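You operate a simulated robot arm through the tools that you are given. There is no shell and no other tool.

Carry out the task below with a simulated two-armed robot. There is one attempt and no reset: what you move stays moved.

JOB
Pick up the carton marked "white" from the top of the steel bench with one hand, pass it to the other hand and put it on the top of the trolley. Set down upright: carton.

It is judged by the outcome, as a careful person would: the job done as asked, and still so three seconds after it is handed in. It fails if anything else is knocked over, pushed out of place, dropped, spilled or broken.

ROBOT AND FRAMES
Two 7-joint arms with three-finger grippers on one trunk, on a base that moves. Base frame: it is fixed to the floor where the robot stands at the start and does not move with it; the origin is under the middle of the robot, x ahead of it, y to its left, z up. Units: m, rad, N and s.
The left shoulder is at the start at [0.037, 0.154, 1.022], the right one opposite. With the tool pointing down near the work surface each hand reaches from about 0.1 to 0.6 m from the robot's upright axis, wherever it stands, measured 20 degrees to its own side. Places, roughly: carton [1.25, -3.5, 1]; top of the trolley (76x22 cm) [3.3, -3.32, 0.84]. Payload 2.69 kg a hand.
The TCP of each hand is the grasp point between the finger pads, 0.029 m short of the fingertips. In the tool frame z runs along the fingers and y along their closing line. The gripper opens to 0.12 m; its body begins 0.078 m behind the TCP.
Orientation is told as [roll, pitch, yaw] about the base's x, y, z axes, in that order, counted from this pose: with the fingers straight down and closing along the base's y, the tool's x points along the base's -x, its y along +y and its z along -z.

CONTROLS
- The arms move only by the tool servo_tool. It takes "left_series", "right_series" or both (then of equal length, played together; a hand with none holds still); each is a list that holds one entry, the list of rows, each a list of 7 numbers: the shift along the base's x, y, z in m, then the turn, a rotation vector about the base's x, y, z in rad, then the gripper command, from -1 (fully open) to 1 (shut), values between in proportion. In form: [[[dx, dy, dz, rx, ry, rz, jaw], ...]]. A call has 1 to 20 rows; each row is the pose to reach, as a shift and turn from the pose commanded when the call began. Each row takes 0.2 s and may step no farther than 0.05 m and 0.15 rad from the row before; otherwise, or with a gripper value out of range, the whole call is refused. Where a pose cannot be reached the arm comes as near as it can. A force on the tool above 40 N (or 10 N above the force at the start of the call, whichever is more), or a blocked arm, ends the call early, and 0.2 s more pass. The fingers move at their own pace (about 0.1362 m/s each) and stop on an object; they squeeze with about 39 N. The grip force told is the motor's: it shows also when the fingers shut on nothing. Time passes only in rows, and 0.2 s behind the last, so rows that repeat a pose let the fingers close. It gives the time, the measured TCP pose, the force on the tool (base axes), the opening and the grip force at its end, in the units of the frame above (readings bear some noise), with the torque about the TCP (base axes, N m) and any sound that the robot's microphone picked up.
- Cameras (640 x 400 px; columns grow to the right, rows downward): "scene" is now at [0.148, -0.005, 1.2053]; the picture's right is [-0.05, -1.00, 0.00], its down [-0.25, 0.01, -0.97] and it looks along [0.97, -0.05, -0.25] (base axes); focal length 214 px, centre (320, 200). "left" rides on the left gripper at [0.063, 0, -0.104] in its tool frame; the picture's right is [0.00, 1.00, 0.00], its down [-0.83, 0.00, -0.56] and it looks along [-0.56, 0.00, 0.83] (tool axes); focal length 275 px, centre (320, 200). "right" rides on the right gripper at [0.063, 0, -0.104] in its tool frame; the picture's right is [0.00, 1.00, 0.00], its down [-0.83, 0.00, -0.56] and it looks along [-0.56, 0.00, 0.83] (tool axes); focal length 275 px, centre (320, 200). There is no depth. A picture from a camera that has moved, and an enlarged one, comes with that camera's place and axes in the base frame and with its lens.
- grab_frame(camera): a new picture of that camera. It takes no simulated time.
- move_column(by): moves the trunk up (or, below 0, down) by that many m; the arms and the scene camera ride with it, the base frame stays. It gives what a move gives, with no picture.
- steer(legs): drives the robot by 1 to 6 legs, each [ahead, left, turn to the left] in m, m and rad, along the robot's own axes; the way and the turn of a leg run together, so that a leg with both is an arc; at most 1.5 m and 3.142 rad a leg. The arms and the cameras ride along, it lands a little off, and it stops where it bumps. It gives what a move gives.
- head_to(pan, tilt): turns the head with the scene camera to pan (to the left, within 1.396 rad either way) and tilt (down, from -0.506 to 1.204), counted from straight ahead of the robot (the tilt from the chest, where the trunk bows). It gives what a move gives.
- close_up(camera, box): a new picture of the part [left, top, right, bottom] of that camera's present view, enlarged. It takes no simulated time.
- finish_job(): hands the job in; it is judged then, once.

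Nothing tells you exact positions but the pictures and the camera data. Unless the task says otherwise, let go and move clear before handing in.

The tools are called as a command line: name --argument value ..., lists and objects as JSON in quotes. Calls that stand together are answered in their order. servo_tool: Moves the arms, as the interface text tells. Its arguments: {"type":"object","properties":{"left_series":{"type":"array"},"right_series":{"type":"array"}},"required":[]} The other tools are called the same way: move_column (by) moves the trunk up or down; steer (legs) drives the base; head_to (pan, tilt) turns the head that bears the scene camera; grab_frame (camera) takes a picture; close_up (camera, box) takes an enlarged picture of a part of a camera's view; finish_job () hands the job in.

At the start:

```text
t: 0.0
left_tcp_pos: [0.3773, 0.1511, 1.0614]
left_tool_rot: [0.002, -0.001, -0.001]
left_ft_force: [-0.1, -0.4, -0.8]
left_moment: [-0.01, -0.01, -0.02]
left_width: 0.1201
left_grip_force: 0.0
right_tcp_pos: [0.3186, -0.1283, 1.1643]
right_tool_rot: [0.0, 0.0, 0.0]
right_ft_force: [-0.1, -0.2, 0.2]
right_moment: [0.03, -0.01, -0.02]
right_width: 0.1202
right_grip_force: 0.1
trunk travel left (down, up): [-0.388, 0.05]
robot x, y, heading: [0.0018, -0.0, -0.003]
head pan, tilt (commanded): [-0.047, 0.25]
```

scene: 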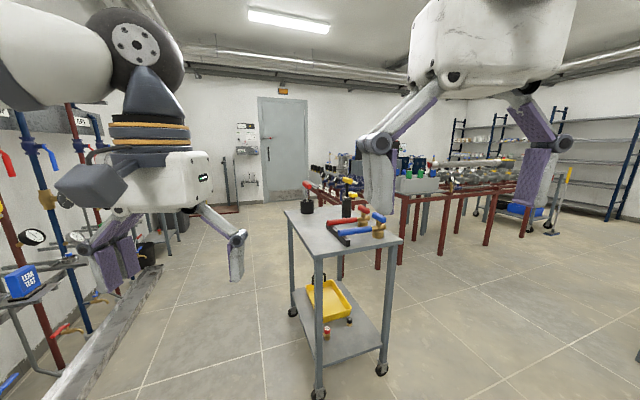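
right: 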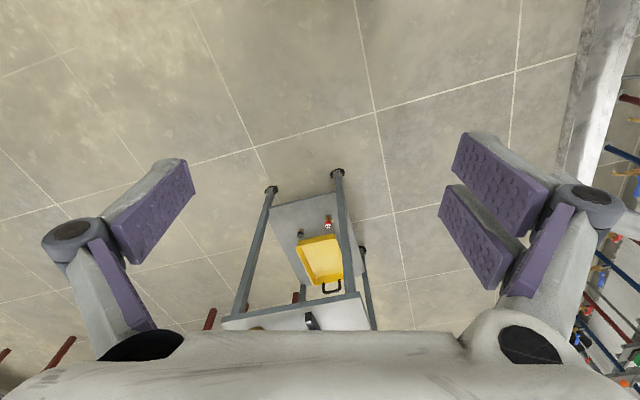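
left: 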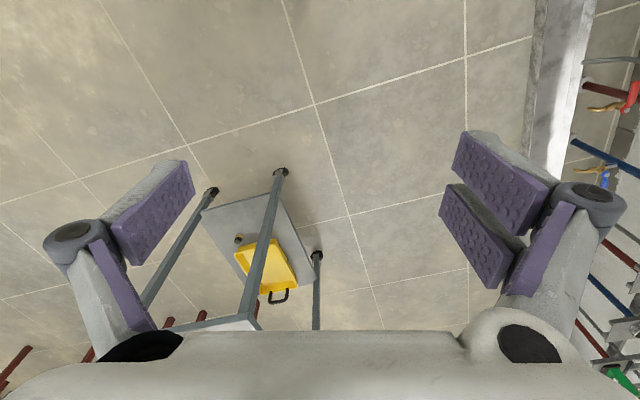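

I see a trolley straight ahead of me and benches beyond it. The carton should be about 3.5 m to my right, so I will turn the head right and look before I drive.

head_to --pan -1.2 --tilt 0.2

```text
t: 1.4
left_tcp_pos: [0.3774, 0.1497, 1.0616]
left_tool_rot: [0.0, 0.0, 0.0]
left_ft_force: [0.2, 0.6, 0.4]
left_moment: [-0.01, 0.04, 0.0]
left_width: 0.1201
left_grip_force: 0.1
right_tcp_pos: [0.3196, -0.1265, 1.165]
right_tool_rot: [-0.001, 0.001, 0.001]
right_ft_force: [0.6, 1.1, -1.1]
right_moment: [0.01, 0.02, 0.0]
right_width: 0.1199
right_grip_force: 0.2
trunk travel left (down, up): [-0.388, 0.05]
robot x, y, heading: [-0.0026, 0.0007, 0.002]
head pan, tilt (commanded): [-1.201, 0.201]
```

The head is turned to the right now. I will take a picture to see the way to the steel bench.

grab_frame --camera "scene"

```text
taken
camera scene: at [0.0885, -0.0874, 1.2099], right [-0.93, -0.36, 0.0], down [-0.07, 0.19, -0.98], along [0.35, -0.91, -0.2], focal length 214 px, centre (320, 200)
```

scene: 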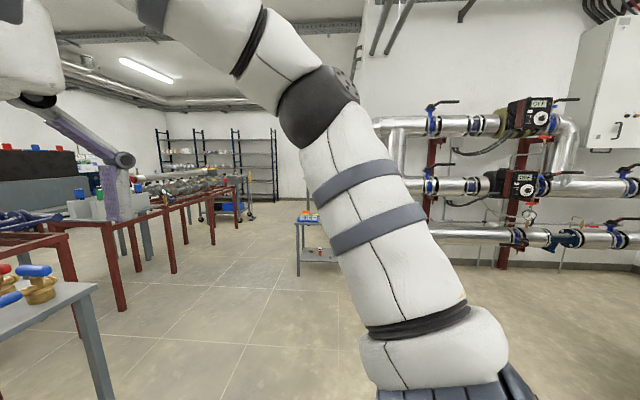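

There are benches on the left and pipework on the far wall, and the arm hides the steel bench. I will turn in place to face it and look again.

steer --legs '[[0, 0, -1.3]]'

head_to --pan 0 --tilt 0.25

grab_frame --camera "scene"

```text
t: 5.0
left_tcp_pos: [0.2391, -0.328, 1.0615]
left_tool_rot: [0.0, -0.002, -1.319]
left_ft_force: [0.8, 0.1, -0.7]
left_moment: [0.0, 0.01, 0.01]
left_width: 0.1202
left_grip_force: 0.1
right_tcp_pos: [-0.0435, -0.3403, 1.1631]
right_tool_rot: [0.0, -0.001, -1.32]
right_ft_force: [0.2, 0.2, 0.0]
right_moment: [-0.01, 0.01, 0.01]
right_width: 0.12
right_grip_force: 0.1
trunk travel left (down, up): [-0.388, 0.05]
robot x, y, heading: [-0.0036, 0.0003, -1.318]
head pan, tilt (commanded): [-1.201, 0.201]
```

```text
t: 6.4
left_tcp_pos: [0.2388, -0.3281, 1.0604]
left_tool_rot: [0.001, 0.0, -1.322]
left_ft_force: [-0.3, -0.4, -0.4]
left_moment: [-0.02, 0.03, 0.0]
left_width: 0.1201
left_grip_force: 0.1
right_tcp_pos: [-0.0434, -0.341, 1.1645]
right_tool_rot: [0.0, 0.0, -1.319]
right_ft_force: [0.0, -1.2, -0.5]
right_moment: [-0.02, 0.0, 0.02]
right_width: 0.1201
right_grip_force: 0.0
trunk travel left (down, up): [-0.388, 0.05]
robot x, y, heading: [-0.0011, 0.0009, -1.324]
head pan, tilt (commanded): [0.0, 0.25]
```

```text
taken
camera scene: at [0.0365, -0.1445, 1.2053], right [-0.97, -0.25, 0.0], down [-0.06, 0.24, -0.97], along [0.24, -0.94, -0.25], focal length 214 px, centre (320, 200)
```

scene: 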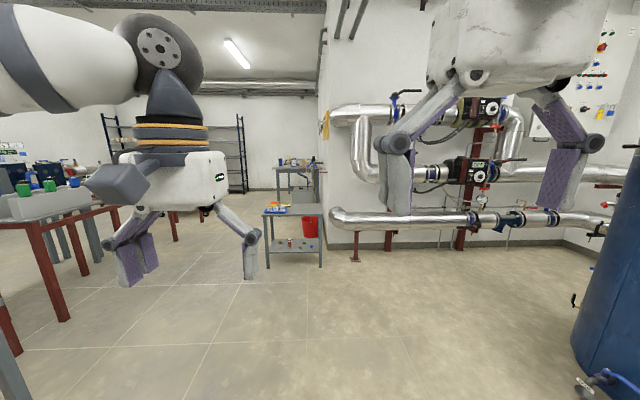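

I can see two tables ahead in the gap: a near one with coloured items at about (292, 210), and a steel bench behind it at about (300, 165). I will enlarge that part of the view.

close_up --camera "scene" --box '[230, 130, 358, 290]'

close_up --camera "scene" --box '[262, 140, 342, 190]'

```text
2.50 times, centred on (294, 210) of scene
camera zoom: at [0.0365, -0.1445, 1.2053], right [-0.97, -0.25, 0.0], down [-0.06, 0.24, -0.97], along [0.24, -0.94, -0.25], focal length 536 px, centre (385, 175)
```

zoom: 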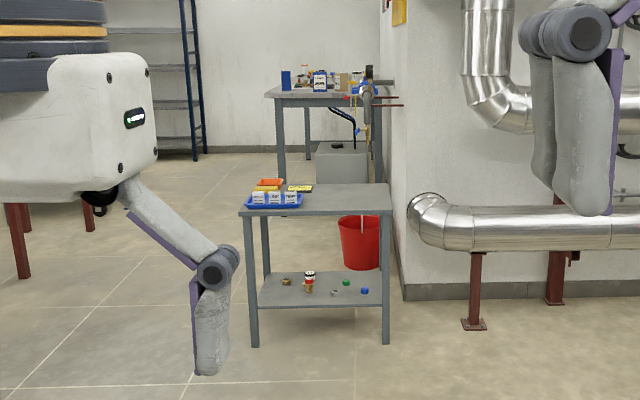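

```text
8.00 times, centred on (302, 165) of scene
camera zoom: at [0.0365, -0.1445, 1.2053], right [-0.97, -0.25, 0.0], down [-0.06, 0.24, -0.97], along [0.24, -0.94, -0.25], focal length 1716 px, centre (464, 480)
```

zoom: 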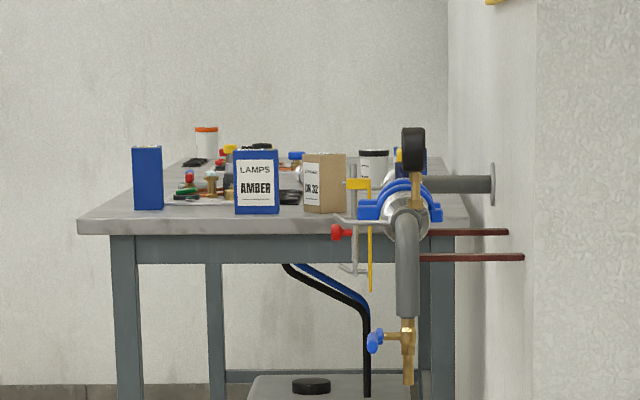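

The room is turned about 14° from the base axes, and my heading of -1.32 faces the steel bench squarely. A low table stands in front of it, with a free corridor on its left. I will go forward, sidestep left into the corridor and look again.

steer --legs '[[1.2, 0, 0], [0, 1.1, 0]]'

grab_frame --camera "scene"

```text
t: 20.8
left_tcp_pos: [1.6112, -1.1806, 1.0608]
left_tool_rot: [0.0, 0.0, -1.296]
left_ft_force: [-0.5, -0.1, -0.9]
left_moment: [-0.01, 0.0, -0.03]
left_width: 0.1198
left_grip_force: 0.1
right_tcp_pos: [1.3284, -1.1984, 1.1643]
right_tool_rot: [0.0, -0.001, -1.297]
right_ft_force: [0.3, 0.6, 0.1]
right_moment: [-0.02, -0.03, -0.02]
right_width: 0.1199
right_grip_force: 0.0
trunk travel left (down, up): [-0.388, 0.05]
robot x, y, heading: [1.3667, -0.8594, -1.297]
head pan, tilt (commanded): [0.0, 0.25]
```

```text
taken
camera scene: at [1.4043, -1.0003, 1.2053], right [-0.96, -0.27, 0.0], down [-0.07, 0.24, -0.97], along [0.26, -0.93, -0.25], focal length 214 px, centre (320, 200)
```

scene: 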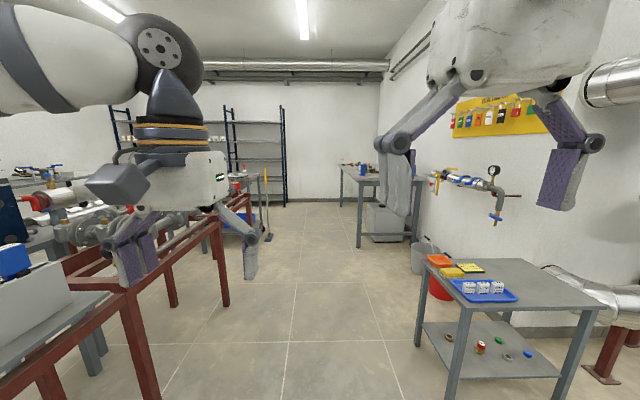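

I am now in the corridor, with the low table front right and the steel bench further along on the right. I will enlarge the bench.

close_up --camera "scene" --box '[320, 140, 416, 200]'

close_up --camera "scene" --box '[200, 130, 460, 300]'

```text
6.67 times, centred on (368, 170) of scene
camera zoom: at [1.4043, -1.0003, 1.2053], right [-0.96, -0.27, 0.0], down [-0.07, 0.24, -0.97], along [0.26, -0.93, -0.25], focal length 1430 px, centre (0, 400)
```

zoom: 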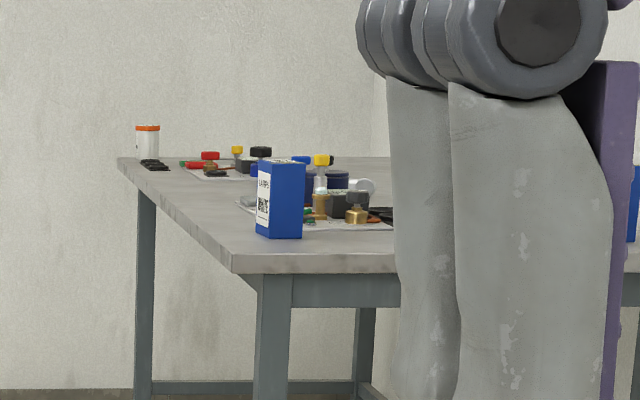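

```text
2.35 times, centred on (330, 215) of scene
camera zoom: at [1.4043, -1.0003, 1.2053], right [-0.96, -0.27, 0.0], down [-0.07, 0.24, -0.97], along [0.26, -0.93, -0.25], focal length 505 px, centre (296, 165)
```

zoom: 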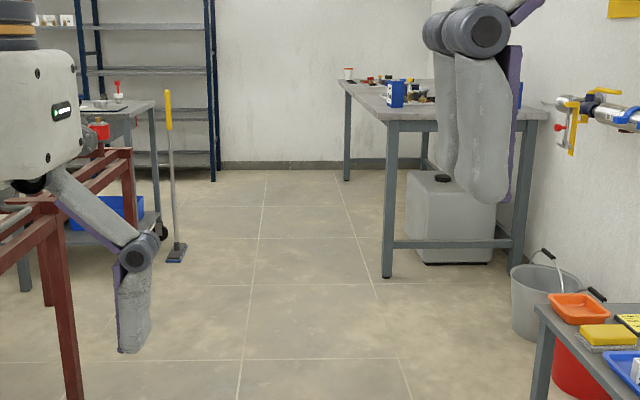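

The left blue carton on the bench has its label on its left face, and it may read "white". I will drive up the corridor to read it before touching anything.

steer --legs '[[1.4, 0.05, 0]]'

head_to --pan -0.5 --tilt 0.3

grab_frame --camera "scene"

```text
t: 27.8
left_tcp_pos: [2.0203, -2.5163, 1.0602]
left_tool_rot: [0.0, 0.0, -1.313]
left_ft_force: [0.1, -1.2, -0.7]
left_moment: [0.0, 0.02, -0.03]
left_width: 0.1201
left_grip_force: 0.1
right_tcp_pos: [1.7373, -2.5295, 1.1643]
right_tool_rot: [0.0, -0.001, -1.313]
right_ft_force: [0.0, -0.5, 0.3]
right_moment: [0.02, 0.0, 0.01]
right_width: 0.1203
right_grip_force: 0.1
trunk travel left (down, up): [-0.388, 0.05]
robot x, y, heading: [1.7765, -2.1892, -1.316]
head pan, tilt (commanded): [0.0, 0.25]
```

```text
t: 28.7
left_tcp_pos: [2.0194, -2.5152, 1.0596]
left_tool_rot: [0.0, 0.001, -1.314]
left_ft_force: [0.3, 0.5, -0.7]
left_moment: [0.02, 0.02, -0.03]
left_width: 0.1201
left_grip_force: 0.0
right_tcp_pos: [1.7375, -2.5291, 1.1635]
right_tool_rot: [0.0, -0.001, -1.315]
right_ft_force: [0.3, -0.4, 0.5]
right_moment: [0.0, -0.01, 0.03]
right_width: 0.1199
right_grip_force: 0.1
trunk travel left (down, up): [-0.388, 0.05]
robot x, y, heading: [1.7798, -2.1853, -1.31]
head pan, tilt (commanded): [-0.499, 0.3]
```

```text
taken
camera scene: at [1.7701, -2.3335, 1.2006], right [-0.97, 0.24, 0.0], down [0.07, 0.29, -0.96], along [-0.23, -0.93, -0.3], focal length 214 px, centre (320, 200)
```

scene: 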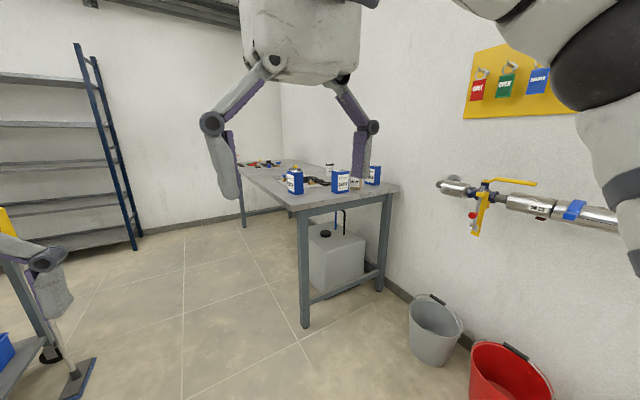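

I am near the bench now and can see two blue cartons and a third one partly behind the right hand. I will enlarge their labels.

close_up --camera "scene" --box '[272, 150, 400, 230]'

close_up --camera "scene" --box '[280, 160, 328, 200]'

close_up --camera "scene" --box '[324, 155, 388, 205]'

```text
5.00 times, centred on (336, 190) of scene
camera zoom: at [1.7701, -2.3335, 1.2006], right [-0.97, 0.24, 0.0], down [0.07, 0.29, -0.96], along [-0.23, -0.93, -0.3], focal length 1072 px, centre (240, 250)
```

zoom: 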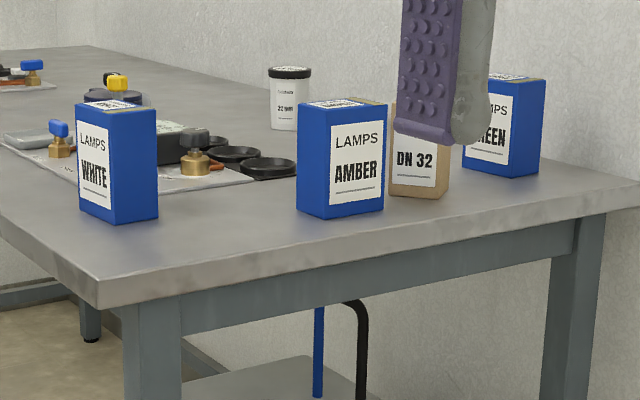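

```text
10.00 times, centred on (304, 180) of scene
camera zoom: at [1.7701, -2.3335, 1.2006], right [-0.97, 0.24, 0.0], down [0.07, 0.29, -0.96], along [-0.23, -0.93, -0.3], focal length 2145 px, centre (480, 400)
```

zoom: 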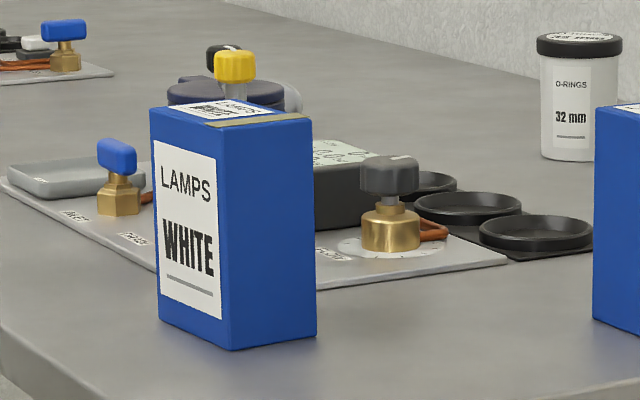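

```text
8.00 times, centred on (356, 180) of scene
camera zoom: at [1.7701, -2.3335, 1.2006], right [-0.97, 0.24, 0.0], down [0.07, 0.29, -0.96], along [-0.23, -0.93, -0.3], focal length 1716 px, centre (32, 360)
```

zoom: 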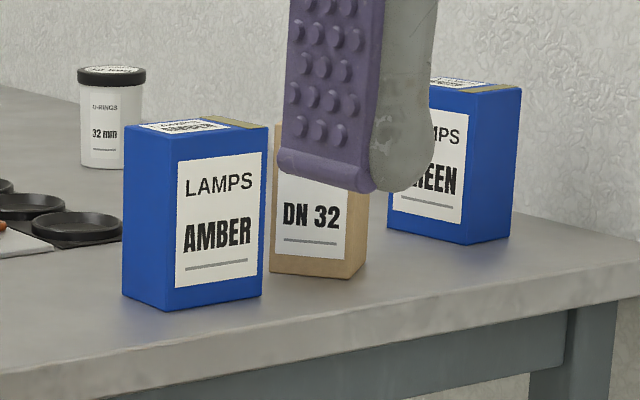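

The left blue carton reads "LAMPS WHITE". Triangulating two views puts it at about (1.617, -3.593), roughly 5.5 x 9 x 13 cm, with the bench top at about z 0.857. Before planning the pass I will look left at the trolley, and down at my own base.

head_to --pan 0.65 --tilt 0.3

grab_frame --camera "scene"

head_to --pan -0.3 --tilt 1.2

grab_frame --camera "scene"

```text
t: 30.1
left_tcp_pos: [2.0193, -2.5165, 1.0608]
left_tool_rot: [-0.001, 0.001, -1.313]
left_ft_force: [-0.1, -0.6, 0.6]
left_moment: [-0.01, 0.02, 0.01]
left_width: 0.1201
left_grip_force: 0.1
right_tcp_pos: [1.7357, -2.53, 1.1639]
right_tool_rot: [0.001, 0.0, -1.316]
right_ft_force: [-1.0, 0.2, -0.2]
right_moment: [-0.01, -0.01, 0.0]
right_width: 0.12
right_grip_force: 0.1
trunk travel left (down, up): [-0.388, 0.05]
robot x, y, heading: [1.7776, -2.1877, -1.321]
head pan, tilt (commanded): [0.649, 0.3]
```

```text
taken
camera scene: at [1.8658, -2.3004, 1.2006], right [-0.62, -0.79, 0.0], down [-0.23, 0.18, -0.96], along [0.75, -0.59, -0.3], focal length 214 px, centre (320, 200)
```

scene: 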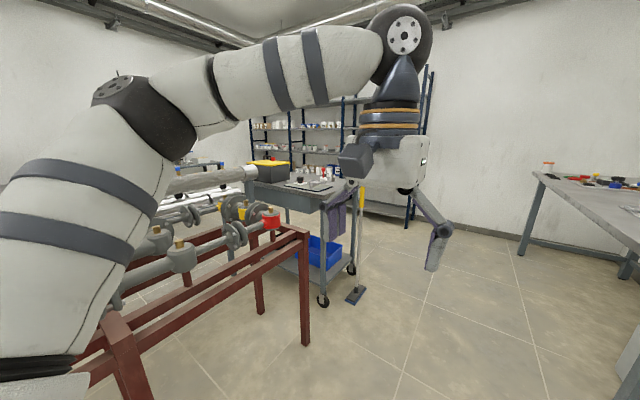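

```text
t: 31.3
left_tcp_pos: [2.0203, -2.5153, 1.0604]
left_tool_rot: [0.001, -0.001, -1.312]
left_ft_force: [0.3, 0.4, -0.7]
left_moment: [0.03, 0.01, -0.01]
left_width: 0.1196
left_grip_force: 0.1
right_tcp_pos: [1.7373, -2.5305, 1.1641]
right_tool_rot: [-0.001, 0.0, -1.315]
right_ft_force: [-0.2, -0.9, 1.1]
right_moment: [0.02, 0.02, -0.01]
right_width: 0.1202
right_grip_force: 0.0
trunk travel left (down, up): [-0.388, 0.05]
robot x, y, heading: [1.78, -2.1887, -1.314]
head pan, tilt (commanded): [-0.3, 1.201]
```

```text
taken
camera scene: at [1.79, -2.2987, 1.1286], right [-1.0, 0.04, 0.0], down [0.04, 0.93, -0.36], along [-0.02, -0.36, -0.93], focal length 214 px, centre (320, 200)
```

scene: 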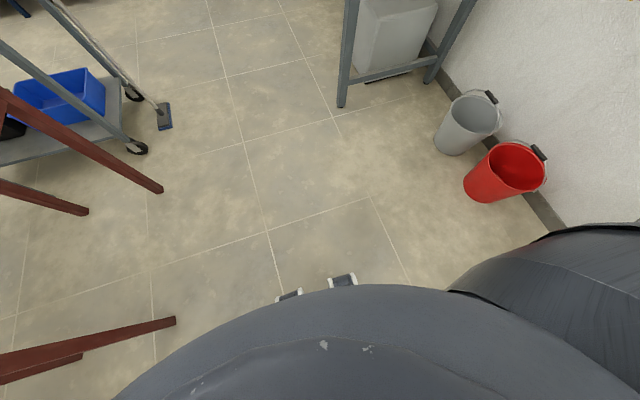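

My base reaches only a little ahead of my axis, which helps. The trolley is the grey table on casters at the end of the red bench, and a squeegee leans near it. I will enlarge that area.

head_to --pan 0.62 --tilt 0.3

close_up --camera "scene" --box '[210, 140, 410, 310]'

close_up --camera "scene" --box '[230, 150, 360, 230]'

```text
t: 32.5
left_tcp_pos: [2.019, -2.5153, 1.0607]
left_tool_rot: [-0.002, 0.001, -1.315]
left_ft_force: [-0.6, 0.4, -1.1]
left_moment: [-0.02, -0.04, -0.01]
left_width: 0.1199
left_grip_force: 0.1
right_tcp_pos: [1.7378, -2.5297, 1.1643]
right_tool_rot: [0.0, 0.0, -1.315]
right_ft_force: [-0.2, 0.9, 0.0]
right_moment: [0.05, -0.01, 0.01]
right_width: 0.12
right_grip_force: 0.1
trunk travel left (down, up): [-0.388, 0.05]
robot x, y, heading: [1.7779, -2.1878, -1.312]
head pan, tilt (commanded): [0.62, 0.3]
```

```text
2.35 times, centred on (310, 225) of scene
camera zoom: at [1.8641, -2.3026, 1.2005], right [-0.64, -0.77, 0.0], down [-0.23, 0.19, -0.96], along [0.73, -0.61, -0.3], focal length 505 px, centre (344, 141)
```

zoom: 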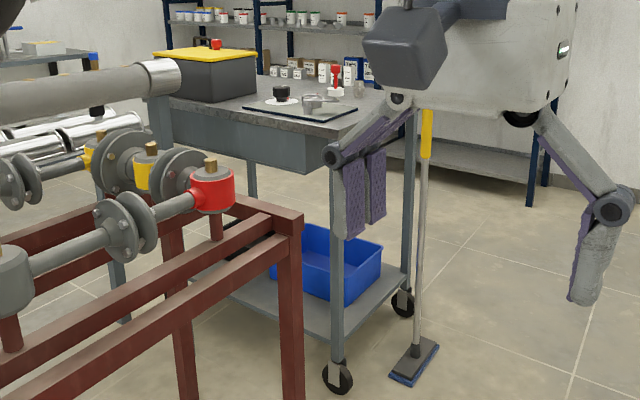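

```text
4.92 times, centred on (295, 190) of scene
camera zoom: at [1.8641, -2.3026, 1.2005], right [-0.64, -0.77, 0.0], down [-0.23, 0.19, -0.96], along [0.73, -0.61, -0.3], focal length 1056 px, centre (443, 249)
```

zoom: 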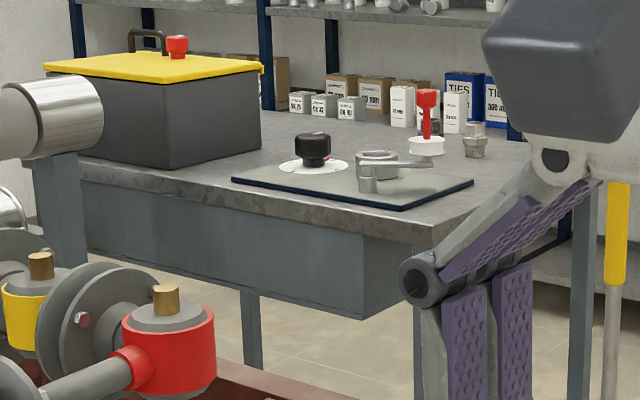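

The trolley top holds a toolbox and a small tray, and a squeegee leans on its corridor end, so I need a better view of the free space. I will drive up the corridor level with both the bench and the trolley, and look left.

steer --legs '[[1.25, 0.04, 0.02]]'

head_to --pan 1.25 --tilt 0.45

grab_frame --camera "scene"

```text
t: 38.8
left_tcp_pos: [2.3847, -3.7042, 1.061]
left_tool_rot: [0.001, 0.0, -1.302]
left_ft_force: [0.5, 0.3, 0.3]
left_moment: [0.0, -0.03, -0.04]
left_width: 0.1201
left_grip_force: 0.0
right_tcp_pos: [2.1023, -3.7211, 1.1636]
right_tool_rot: [0.0, 0.001, -1.304]
right_ft_force: [-0.2, 0.1, 0.0]
right_moment: [-0.01, 0.02, 0.0]
right_width: 0.1201
right_grip_force: 0.0
trunk travel left (down, up): [-0.388, 0.05]
robot x, y, heading: [2.1427, -3.38, -1.301]
head pan, tilt (commanded): [0.62, 0.3]
```

```text
t: 39.8
left_tcp_pos: [2.385, -3.703, 1.0614]
left_tool_rot: [0.001, 0.001, -1.302]
left_ft_force: [-0.6, 0.7, -0.6]
left_moment: [0.0, -0.02, 0.01]
left_width: 0.1198
left_grip_force: 0.2
right_tcp_pos: [2.1022, -3.7201, 1.1641]
right_tool_rot: [-0.001, 0.0, -1.302]
right_ft_force: [0.1, 1.1, 0.6]
right_moment: [0.0, 0.03, 0.01]
right_width: 0.1202
right_grip_force: 0.0
trunk travel left (down, up): [-0.388, 0.05]
robot x, y, heading: [2.1415, -3.3815, -1.305]
head pan, tilt (commanded): [1.25, 0.45]
```

```text
taken
camera scene: at [2.2467, -3.438, 1.1867], right [-0.05, -1.0, 0.0], down [-0.43, 0.02, -0.9], along [0.9, -0.05, -0.44], focal length 214 px, centre (320, 200)
```

scene: 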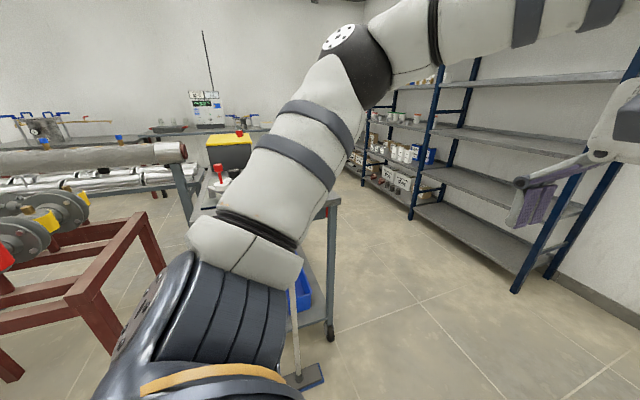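

The left arm hides most of the trolley from here. The floor on the trolley's far side looks free, so I will drive a bit further and turn left for a clear view of the top.

steer --legs '[[0.7, 0.0, 0], [0, 0, 1.75]]'

head_to --pan 0.25 --tilt 0.35

grab_frame --camera "scene"

```text
t: 47.9
left_tcp_pos: [2.6006, -3.7539, 1.0613]
left_tool_rot: [-0.001, 0.001, 0.459]
left_ft_force: [-0.1, -0.3, 0.3]
left_moment: [0.0, 0.04, -0.02]
left_width: 0.1199
left_grip_force: 0.1
right_tcp_pos: [2.6708, -4.0265, 1.1637]
right_tool_rot: [0.001, 0.0, 0.459]
right_ft_force: [-0.4, 0.1, -0.1]
right_moment: [0.0, 0.0, -0.04]
right_width: 0.1201
right_grip_force: 0.1
trunk travel left (down, up): [-0.388, 0.05]
robot x, y, heading: [2.3252, -4.0563, 0.462]
head pan, tilt (commanded): [1.25, 0.45]
```

```text
t: 49.1
left_tcp_pos: [2.6007, -3.7537, 1.0623]
left_tool_rot: [0.0, 0.001, 0.459]
left_ft_force: [0.6, 0.1, 0.5]
left_moment: [-0.02, -0.01, -0.02]
left_width: 0.1199
left_grip_force: 0.1
right_tcp_pos: [2.6699, -4.0278, 1.1645]
right_tool_rot: [0.002, -0.001, 0.46]
right_ft_force: [-0.5, 0.1, -0.9]
right_moment: [0.01, 0.0, -0.01]
right_width: 0.1195
right_grip_force: 0.1
trunk travel left (down, up): [-0.388, 0.05]
robot x, y, heading: [2.3263, -4.0573, 0.456]
head pan, tilt (commanded): [0.25, 0.351]
```

```text
taken
camera scene: at [2.4481, -3.9704, 1.1959], right [0.65, -0.76, 0.0], down [-0.26, -0.22, -0.94], along [0.71, 0.61, -0.34], focal length 214 px, centre (320, 200)
```

scene: 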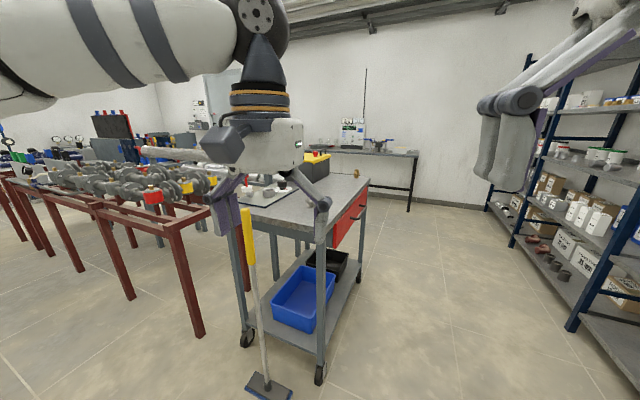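

Now I see the trolley better: the toolbox and tray stand at the back and near side, with a free strip along the side facing the shelves. I will enlarge it.

close_up --camera "scene" --box '[230, 140, 390, 240]'

close_up --camera "scene" --box '[200, 150, 400, 400]'

```text
4.00 times, centred on (310, 190) of scene
camera zoom: at [2.4481, -3.9704, 1.1959], right [0.65, -0.76, 0.0], down [-0.26, -0.22, -0.94], along [0.71, 0.61, -0.34], focal length 858 px, centre (360, 240)
```

zoom: 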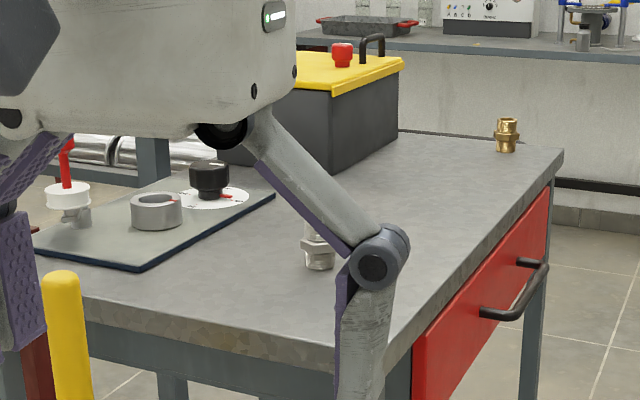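

```text
1.60 times, centred on (300, 275) of scene
camera zoom: at [2.4481, -3.9704, 1.1959], right [0.65, -0.76, 0.0], down [-0.26, -0.22, -0.94], along [0.71, 0.61, -0.34], focal length 343 px, centre (352, 80)
```

zoom: 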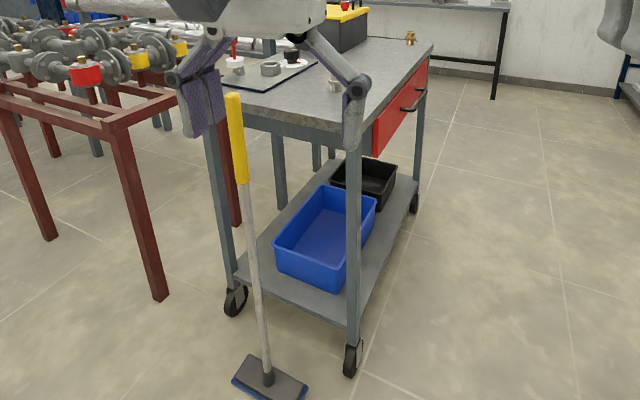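

The trolley's free strip runs along the side facing the shelves, about 0.76 m long and 0.22 m deep, with fittings only near its ends. The plan is:
- **Pick:** the left hand takes the carton from above, closing across its thin side.
- **Pass:** the right hand takes it low and nearly horizontal.
- **Place:** the right hand sets it down from the shelf side.

First I will test the left wrist turn here in free space.

servo_tool --left_series '[[[0, 0, 0.01, 0, 0, -0.143, -1], [0, 0, 0.02, 0, 0, -0.286, -1], [0, 0, 0.03, 0, 0, -0.428, -1], [0, 0, 0.04, 0, 0, -0.571, -1], [0, 0, 0.05, 0, 0, -0.714, -1], [0, 0, 0.06, 0, 0, -0.857, -1], [0, 0, 0.06, 0, 0, -1.0, -1], [0, 0, 0.06, 0, 0, -1.142, -1], [0, 0, 0.06, 0, 0, -1.285, -1], [0, 0, 0.06, 0, 0, -1.428, -1], [0, 0, 0.06, 0, 0, -1.571, -1], [0, 0, 0.06, 0, 0, -1.571, -1]]]'

```text
t: 51.8
left_tcp_pos: [2.5277, -3.8542, 1.06]
left_tool_rot: [-0.001, 0.001, -1.111]
left_ft_force: [-0.1, 0.3, -0.8]
left_moment: [-0.02, -0.01, 0.01]
left_width: 0.1199
left_grip_force: 0.2
left hand out of reach, approached as far as the arm can: row 7, 8, 9, 10, 11, 12
right_tcp_pos: [2.6709, -4.0271, 1.1645]
right_tool_rot: [-0.003, 0.0, 0.458]
right_ft_force: [0.2, 0.4, 0.0]
right_moment: [0.0, -0.04, -0.03]
right_width: 0.12
right_grip_force: 0.1
trunk travel left (down, up): [-0.388, 0.05]
robot x, y, heading: [2.3302, -4.0568, 0.458]
head pan, tilt (commanded): [0.25, 0.351]
```

The left wrist turned, but the hand drifted towards me because that height is out of reach. I will lower it and see whether the reach comes back nearer the working height.

servo_tool --left_series '[[[0, 0, -0.04, 0, 0, 0, -1], [0, 0, -0.08, 0, 0, 0, -1], [0, 0, -0.12, 0, 0, 0, -1], [0, 0, -0.12, 0, 0, 0, -1]]]'

grab_frame --camera "scene"

```text
t: 52.8
left_tcp_pos: [2.5284, -3.8548, 0.9366]
left_tool_rot: [0.0, 0.0, -1.113]
left_ft_force: [0.2, 0.2, -0.2]
left_moment: [0.04, -0.03, 0.01]
left_width: 0.12
left_grip_force: 0.0
right_tcp_pos: [2.6711, -4.0267, 1.1635]
right_tool_rot: [0.0, 0.001, 0.461]
right_ft_force: [0.8, 0.6, -0.2]
right_moment: [0.01, 0.0, -0.02]
right_width: 0.12
right_grip_force: 0.0
trunk travel left (down, up): [-0.388, 0.05]
robot x, y, heading: [2.3267, -4.056, 0.454]
head pan, tilt (commanded): [0.25, 0.351]
```

```text
taken
camera scene: at [2.4481, -3.9706, 1.1959], right [0.65, -0.76, 0.0], down [-0.26, -0.22, -0.94], along [0.71, 0.61, -0.34], focal length 214 px, centre (320, 200)
```

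scene: 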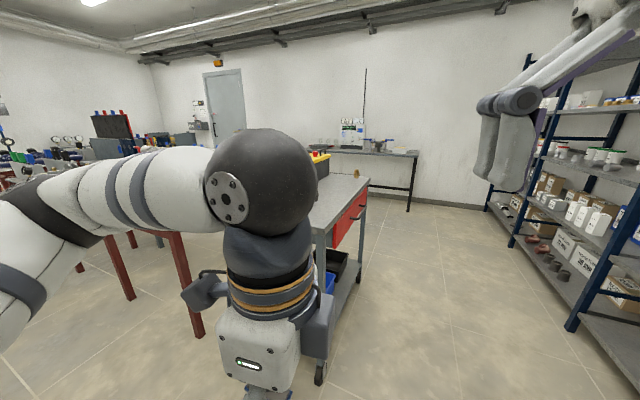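

The hand holds its turned pose lower down. I will move it forward at this height to learn how far it can reach with the wrist turned this way.

servo_tool --left_series '[[[0.036, 0.018, 0.01, 0, 0, 0, -1], [0.072, 0.035, 0.02, 0, 0, 0, -1], [0.108, 0.053, 0.03, 0, 0, 0, -1], [0.144, 0.071, 0.04, 0, 0, 0, -1], [0.18, 0.088, 0.04, 0, 0, 0, -1], [0.18, 0.088, 0.04, 0, 0, 0, -1]]]'

```text
t: 54.1
left_tcp_pos: [2.583, -3.8655, 0.9573]
left_tool_rot: [0.002, 0.0, -1.111]
left_ft_force: [-0.5, 0.1, 0.6]
left_moment: [-0.02, 0.01, 0.04]
left_width: 0.12
left_grip_force: 0.0
left hand out of reach, approached as far as the arm can: row 1, 2, 3, 4, 5, 6
right_tcp_pos: [2.6707, -4.0281, 1.1642]
right_tool_rot: [0.0, -0.001, 0.458]
right_ft_force: [0.4, -0.1, 0.3]
right_moment: [-0.04, 0.01, 0.01]
right_width: 0.1201
right_grip_force: 0.0
trunk travel left (down, up): [-0.388, 0.05]
robot x, y, heading: [2.3277, -4.0577, 0.458]
head pan, tilt (commanded): [0.25, 0.351]
```

With this yaw the left wrist is at a limit. I will unwind it and test the opposite turn at the same height.

servo_tool --left_series '[[[0, 0.01, 0, 0, 0, 0.15, -1], [0, 0.02, 0, 0, 0, 0.3, -1], [0, 0.03, 0, 0, 0, 0.45, -1], [0, 0.04, 0, 0, 0, 0.6, -1], [0, 0.05, 0, 0, 0, 0.75, -1], [0, 0.06, 0, 0, 0, 0.9, -1], [0, 0.07, 0, 0, 0, 1.05, -1], [0, 0.08, 0, 0, 0, 1.2, -1], [0, 0.08, 0, 0, 0, 1.35, -1], [0, 0.08, 0, 0, 0, 1.5, -1], [0, 0.08, 0, 0, 0, 1.65, -1], [0, 0.08, 0, 0, 0, 1.8, -1], [0, 0.08, 0, 0, 0, 1.95, -1], [0, 0.08, 0, 0, 0, 2.1, -1], [0, 0.08, 0, 0, 0, 2.25, -1], [0, 0.08, 0, 0, 0, 2.4, -1], [0, 0.08, 0, 0, 0, 2.55, -1], [0, 0.08, 0, 0, 0, 2.7, -1], [0, 0.08, 0, 0, 0, 2.85, -1], [0, 0.08, 0, 0, 0, 3.0, -1]]]'

```text
t: 58.4
left_tcp_pos: [2.5767, -3.7868, 0.9605]
left_tool_rot: [0.002, 0.0, 1.891]
left_ft_force: [0.0, 0.6, -0.6]
left_moment: [0.0, 0.0, -0.01]
left_width: 0.1199
left_grip_force: 0.0
right_tcp_pos: [2.67, -4.0264, 1.1639]
right_tool_rot: [0.0, 0.001, 0.457]
right_ft_force: [-0.3, -0.6, 0.4]
right_moment: [0.01, 0.02, 0.0]
right_width: 0.1201
right_grip_force: 0.1
trunk travel left (down, up): [-0.388, 0.05]
robot x, y, heading: [2.3278, -4.0524, 0.454]
head pan, tilt (commanded): [0.25, 0.351]
```

The opposite turn works without any limit. I will try the forward reach in this pose.

servo_tool --left_series '[[[0.036, 0.018, 0.01, 0, 0, 0.136, -1], [0.072, 0.035, 0.01, 0, 0, 0.136, -1], [0.108, 0.053, 0.01, 0, 0, 0.136, -1], [0.144, 0.071, 0.01, 0, 0, 0.136, -1], [0.18, 0.088, 0.01, 0, 0, 0.136, -1], [0.18, 0.088, 0.01, 0, 0, 0.136, -1]]]'

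```text
t: 59.8
left_tcp_pos: [2.7552, -3.6991, 0.9688]
left_tool_rot: [0.001, 0.002, 2.024]
left_ft_force: [-1.0, -0.1, -0.2]
left_moment: [0.05, 0.03, 0.04]
left_width: 0.1199
left_grip_force: 0.0
right_tcp_pos: [2.6698, -4.0271, 1.163]
right_tool_rot: [-0.001, 0.001, 0.459]
right_ft_force: [0.1, -1.0, -0.7]
right_moment: [0.0, -0.01, 0.02]
right_width: 0.1197
right_grip_force: 0.0
trunk travel left (down, up): [-0.388, 0.05]
robot x, y, heading: [2.3268, -4.0554, 0.463]
head pan, tilt (commanded): [0.25, 0.351]
```

With the left wrist turned this way the hand reaches well past 0.5 m. By symmetry the right hand should turn the other way, so I will draw the left hand back and test the right hand turning, then pointing sideways and slightly down.

servo_tool --left_series '[[[-0.016, 0, 0.003, 0, 0, 0, -1], [-0.032, 0, 0.006, 0, 0, 0, -1], [-0.048, 0, 0.009, 0, 0, 0, -1], [-0.064, 0, 0.012, 0, 0, 0, -1], [-0.08, 0, 0.015, 0, 0, 0, -1], [-0.096, 0, 0.018, 0, 0, 0, -1], [-0.112, 0, 0.021, 0, 0, 0, -1], [-0.128, 0, 0.024, 0, 0, 0, -1], [-0.144, 0, 0.027, 0, 0, 0, -1], [-0.157, 0, 0.03, 0, 0, 0, -1], [-0.157, 0, 0.03, 0, 0, 0, -1]]]' --right_series '[[[0.011, -0.007, -0.01, 0, 0, -0.143, -1], [0.023, -0.013, -0.02, 0, 0, -0.286, -1], [0.034, -0.02, -0.03, 0, 0, -0.428, -1], [0.045, -0.026, -0.04, 0, 0, -0.571, -1], [0.057, -0.033, -0.05, 0, 0, -0.714, -1], [0.068, -0.039, -0.06, 0, 0, -0.857, -1], [0.079, -0.046, -0.07, 0, 0, -1.0, -1], [0.091, -0.052, -0.08, 0, 0, -1.142, -1], [0.102, -0.059, -0.09, 0, 0, -1.285, -1], [0.113, -0.066, -0.1, 0, 0, -1.428, -1], [0.125, -0.072, -0.11, 0, 0, -1.571, -1]]]'

```text
t: 62.1
left_tcp_pos: [2.5999, -3.6983, 0.9986]
left_tool_rot: [0.001, 0.001, 2.027]
left_ft_force: [0.1, 0.2, 0.1]
left_moment: [-0.02, 0.05, 0.0]
left_width: 0.1198
left_grip_force: 0.1
right_tcp_pos: [2.7965, -4.1006, 1.0525]
right_tool_rot: [0.0, -0.001, -1.116]
right_ft_force: [-0.1, -0.2, 0.8]
right_moment: [-0.03, 0.02, -0.02]
right_width: 0.12
right_grip_force: 0.0
trunk travel left (down, up): [-0.388, 0.05]
robot x, y, heading: [2.3294, -4.0555, 0.454]
head pan, tilt (commanded): [0.25, 0.351]
```

The right wrist turned fine. Now I will roll the right hand by 70° so its fingers point to my left and slightly down.

servo_tool --right_series '[[[0, 0, 0, 0.122, 0.06, 0, -1], [0, 0, 0, 0.244, 0.119, 0, -1], [0, 0, 0, 0.366, 0.179, 0, -1], [0, 0, 0, 0.488, 0.239, 0, -1], [0, 0, 0, 0.61, 0.299, 0, -1], [0, 0, 0, 0.732, 0.358, 0, -1], [0, 0, 0, 0.853, 0.418, 0, -1], [0, 0, 0, 0.975, 0.478, 0, -1], [0, 0, 0, 1.097, 0.537, 0, -1], [0, 0, 0, 1.097, 0.537, 0, -1]]]'

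grab_frame --camera "scene"

```text
t: 64.3
left_tcp_pos: [2.5999, -3.6972, 1.0001]
left_tool_rot: [0.0, 0.0, 2.024]
left_ft_force: [0.8, 0.4, 0.3]
left_moment: [-0.03, 0.02, -0.01]
left_width: 0.1199
left_grip_force: 0.0
right_tcp_pos: [2.7957, -4.0997, 1.0541]
right_tool_rot: [0.009, 1.223, -1.104]
right_ft_force: [1.1, -0.4, -0.1]
right_moment: [0.01, -0.04, 0.0]
right_width: 0.1201
right_grip_force: 0.0
trunk travel left (down, up): [-0.388, 0.05]
robot x, y, heading: [2.3279, -4.0546, 0.461]
head pan, tilt (commanded): [0.25, 0.351]
```

```text
taken
camera scene: at [2.4481, -3.9704, 1.1959], right [0.65, -0.76, 0.0], down [-0.26, -0.22, -0.94], along [0.71, 0.61, -0.34], focal length 214 px, centre (320, 200)
```

scene: 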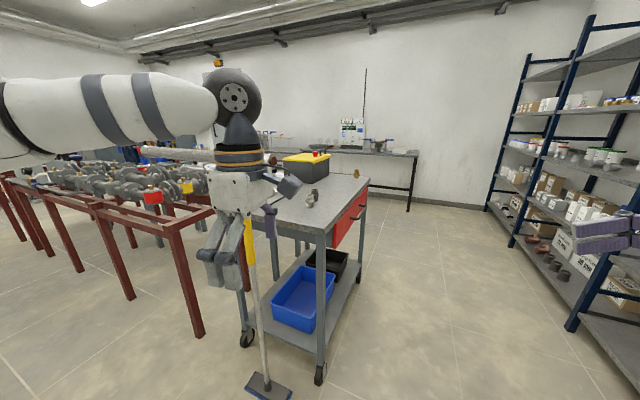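

The right hand reached that pose exactly. I will check it also reaches the meeting point in front of my chest.

servo_tool --right_series '[[[-0.021, 0.043, 0.01, 0, 0, 0, -1], [-0.042, 0.086, 0.02, 0, 0, 0, -1], [-0.063, 0.129, 0.03, 0, 0, 0, -1], [-0.084, 0.172, 0.04, 0, 0, 0, -1], [-0.09, 0.184, 0.05, 0, 0, 0, -1], [-0.09, 0.184, 0.05, 0, 0, 0, -1]]]'

head_to --pan 0.0 --tilt 0.5

grab_frame --camera "scene"

grab_frame --camera "right"

grab_frame --camera "left"

```text
t: 65.8
left_tcp_pos: [2.6001, -3.699, 0.9975]
left_tool_rot: [0.0, 0.0, 2.024]
left_ft_force: [-0.6, 0.2, -0.3]
left_moment: [0.03, -0.03, 0.0]
left_width: 0.1201
left_grip_force: 0.0
right_tcp_pos: [2.7064, -3.9156, 1.1052]
right_tool_rot: [0.009, 1.222, -1.106]
right_ft_force: [-0.6, -0.3, -0.3]
right_moment: [-0.02, -0.01, -0.01]
right_width: 0.1198
right_grip_force: 0.0
trunk travel left (down, up): [-0.388, 0.05]
robot x, y, heading: [2.3297, -4.0561, 0.456]
head pan, tilt (commanded): [0.25, 0.351]
```

```text
t: 66.5
left_tcp_pos: [2.6006, -3.6976, 0.9988]
left_tool_rot: [0.001, 0.0, 2.024]
left_ft_force: [0.1, -0.2, 0.1]
left_moment: [-0.01, 0.02, -0.05]
left_width: 0.1199
left_grip_force: 0.0
right_tcp_pos: [2.7064, -3.9162, 1.1047]
right_tool_rot: [0.009, 1.224, -1.105]
right_ft_force: [0.5, 0.5, -0.8]
right_moment: [0.02, 0.0, 0.0]
right_width: 0.12
right_grip_force: 0.1
trunk travel left (down, up): [-0.388, 0.05]
robot x, y, heading: [2.3237, -4.0569, 0.457]
head pan, tilt (commanded): [0.0, 0.499]
```

```text
taken
camera scene: at [2.459, -3.9907, 1.1822], right [0.44, -0.9, 0.0], down [-0.43, -0.21, -0.88], along [0.79, 0.39, -0.48], focal length 214 px, centre (320, 200)
```

scene: 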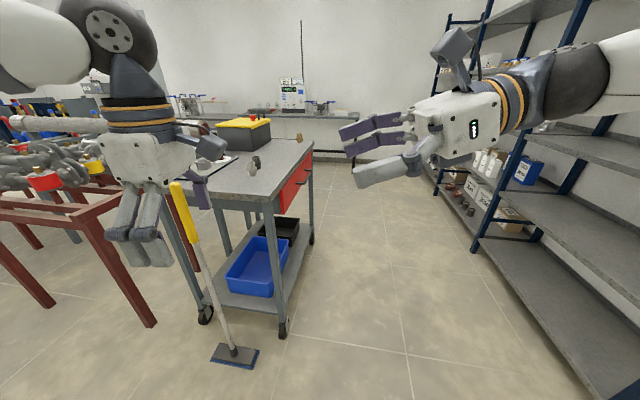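

```text
taken
camera right: at [2.7393, -3.9851, 1.2], right [0.9, 0.44, 0.01], down [0.36, -0.72, -0.59], along [-0.26, 0.53, -0.81], focal length 275 px, centre (320, 200)
```

right: 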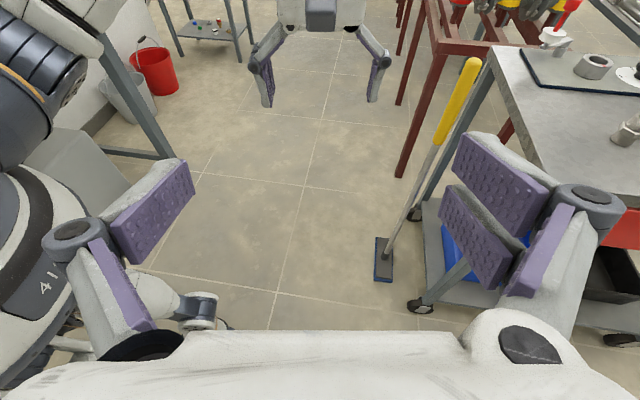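

```text
taken
camera left: at [2.6268, -3.7557, 1.1033], right [-0.9, -0.43, 0.0], down [-0.36, 0.75, 0.56], along [-0.24, 0.5, -0.83], focal length 275 px, centre (320, 200)
```

left: 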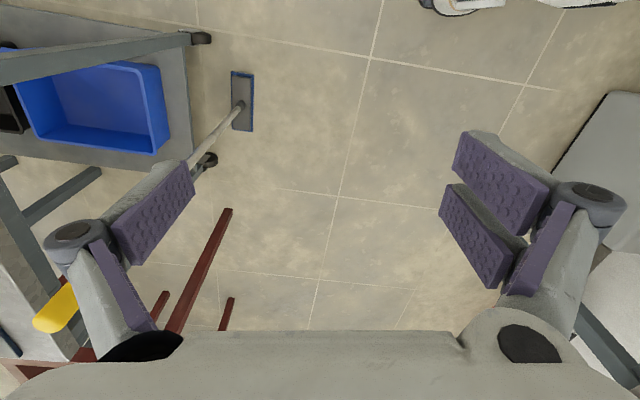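

Both hand poses work: left from above with the wrist turned, right pointing sideways and low. I will tuck the right hand in, back away from the trolley corner, turn around to face the bench's left side and drive up beside the carton.

servo_tool --right_series '[[[0.001, -0.042, 0.012, 0, 0, 0, -1], [0.002, -0.084, 0.024, 0, 0, 0, -1], [0.003, -0.126, 0.036, 0, 0, 0, -1], [0.003, -0.165, 0.05, 0, 0, 0, -1], [0.003, -0.165, 0.05, 0, 0, 0, -1]]]'

steer --legs '[[0.095, -0.318, 0], [0, 0, 3.0]]'

head_to --pan 0.0 --tilt 0.4

grab_frame --camera "scene"

```text
t: 67.7
left_tcp_pos: [2.6001, -3.6983, 0.9997]
left_tool_rot: [0.0, 0.0, 2.026]
left_ft_force: [-1.2, 0.9, 0.4]
left_moment: [-0.01, -0.01, -0.03]
left_width: 0.1202
left_grip_force: 0.1
right_tcp_pos: [2.708, -4.0816, 1.1506]
right_tool_rot: [0.007, 1.221, -1.107]
right_ft_force: [0.2, 0.7, -0.5]
right_moment: [-0.02, -0.03, 0.01]
right_width: 0.1198
right_grip_force: 0.0
trunk travel left (down, up): [-0.388, 0.05]
robot x, y, heading: [2.3269, -4.0533, 0.454]
head pan, tilt (commanded): [0.0, 0.499]
```

```text
t: 77.9
left_tcp_pos: [2.2446, -4.6267, 0.9993]
left_tool_rot: [0.002, 0.0, -1.234]
left_ft_force: [0.5, -0.4, 0.9]
left_moment: [-0.04, 0.01, -0.02]
left_width: 0.1199
left_grip_force: 0.1
right_tcp_pos: [2.1829, -4.2333, 1.1519]
right_tool_rot: [0.011, 1.221, 1.919]
right_ft_force: [-1.2, 0.1, 0.3]
right_moment: [0.02, -0.01, -0.02]
right_width: 0.1199
right_grip_force: 0.1
trunk travel left (down, up): [-0.388, 0.05]
robot x, y, heading: [2.5551, -4.303, -2.799]
head pan, tilt (commanded): [0.0, 0.499]
```

```text
t: 78.5
left_tcp_pos: [2.2457, -4.6265, 0.9996]
left_tool_rot: [0.0, 0.0, -1.235]
left_ft_force: [0.4, 0.0, 0.4]
left_moment: [0.03, 0.01, -0.02]
left_width: 0.1202
left_grip_force: 0.0
right_tcp_pos: [2.1826, -4.2336, 1.1524]
right_tool_rot: [0.01, 1.22, 1.92]
right_ft_force: [0.3, 0.1, 0.0]
right_moment: [-0.04, 0.0, 0.0]
right_width: 0.12
right_grip_force: 0.0
trunk travel left (down, up): [-0.388, 0.05]
robot x, y, heading: [2.5588, -4.3049, -2.798]
head pan, tilt (commanded): [0.0, 0.4]
```

```text
taken
camera scene: at [2.4173, -4.3543, 1.1913], right [-0.33, 0.94, 0.0], down [0.37, 0.13, -0.92], along [-0.87, -0.31, -0.39], focal length 214 px, centre (320, 200)
```

scene: 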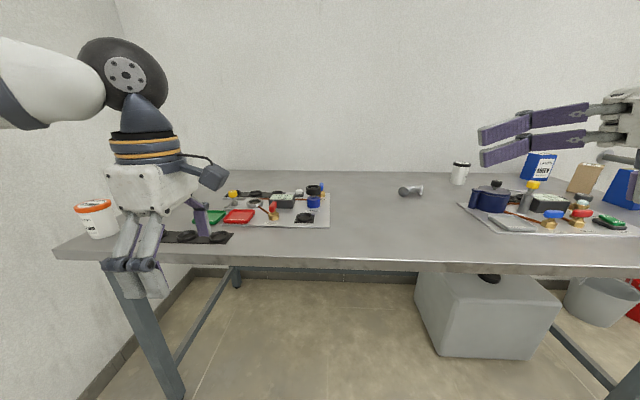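

I now face the bench's long left side squarely, with the edge about 0.57 m from my axis. I will slide right along the bench to the carton, keeping back from the edge.

steer --legs '[[0.0, -1.1, -0.022]]'

grab_frame --camera "scene"

```text
t: 87.4
left_tcp_pos: [1.8807, -3.5574, 0.9988]
left_tool_rot: [-0.001, 0.001, -1.275]
left_ft_force: [-0.4, -0.1, -1.0]
left_moment: [0.02, 0.0, 0.0]
left_width: 0.12
left_grip_force: 0.1
right_tcp_pos: [1.8329, -3.1619, 1.151]
right_tool_rot: [0.01, 1.222, 1.88]
right_ft_force: [0.5, 0.7, 0.2]
right_moment: [0.03, 0.0, 0.02]
right_width: 0.12
right_grip_force: 0.1
trunk travel left (down, up): [-0.388, 0.05]
robot x, y, heading: [2.2069, -3.2478, -2.841]
head pan, tilt (commanded): [0.0, 0.4]
```

```text
taken
camera scene: at [2.0628, -3.2918, 1.1913], right [-0.3, 0.95, 0.0], down [0.37, 0.12, -0.92], along [-0.88, -0.27, -0.39], focal length 214 px, centre (320, 200)
```

scene: 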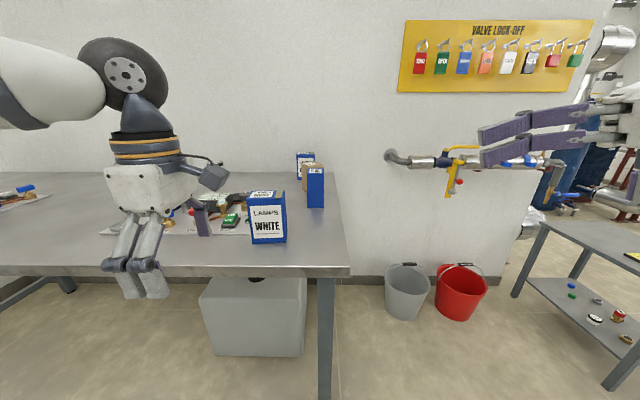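

The "WHITE" carton is right in front of me, with the label facing me. I will enlarge it to fix its position.

close_up --camera "scene" --box '[220, 170, 316, 260]'

```text
4.44 times, centred on (268, 215) of scene
camera zoom: at [2.0628, -3.2918, 1.1913], right [-0.3, 0.95, 0.0], down [0.37, 0.12, -0.92], along [-0.88, -0.27, -0.39], focal length 953 px, centre (551, 133)
```

zoom: 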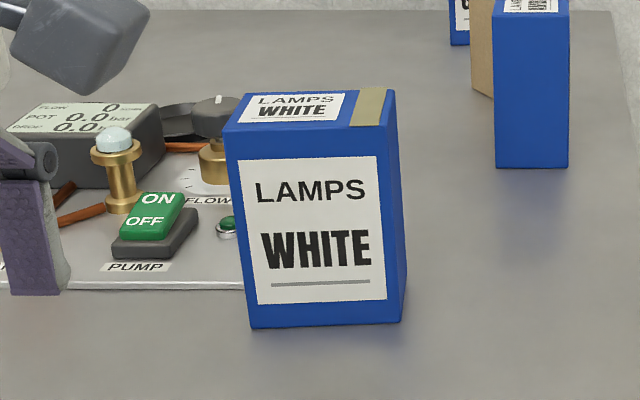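

I measure the carton's centre at about (1.609, -3.579), its top at z of about 0.986, and its long axis at yaw of about -1.175. I will raise the left hand clear and line its yaw up with the carton before moving closer.

servo_tool --left_series '[[[0, 0, 0.03, 0, 0, 0.03, -1], [0, 0, 0.06, 0, 0, 0.06, -1], [0, 0, 0.09, 0, 0, 0.1, -1], [0, 0, 0.12, 0, 0, 0.1, -1], [0, 0, 0.12, 0, 0, 0.1, -1]]]'

```text
t: 88.6
left_tcp_pos: [1.8791, -3.5578, 1.1202]
left_tool_rot: [0.0, 0.0, -1.174]
left_ft_force: [-0.1, 0.0, 0.5]
left_moment: [0.0, -0.01, 0.0]
left_width: 0.1201
left_grip_force: 0.0
right_tcp_pos: [1.8328, -3.1609, 1.1517]
right_tool_rot: [0.009, 1.222, 1.88]
right_ft_force: [-0.2, -0.8, 0.2]
right_moment: [0.01, 0.01, 0.0]
right_width: 0.1199
right_grip_force: 0.0
trunk travel left (down, up): [-0.388, 0.05]
robot x, y, heading: [2.2056, -3.2489, -2.842]
head pan, tilt (commanded): [0.0, 0.4]
```

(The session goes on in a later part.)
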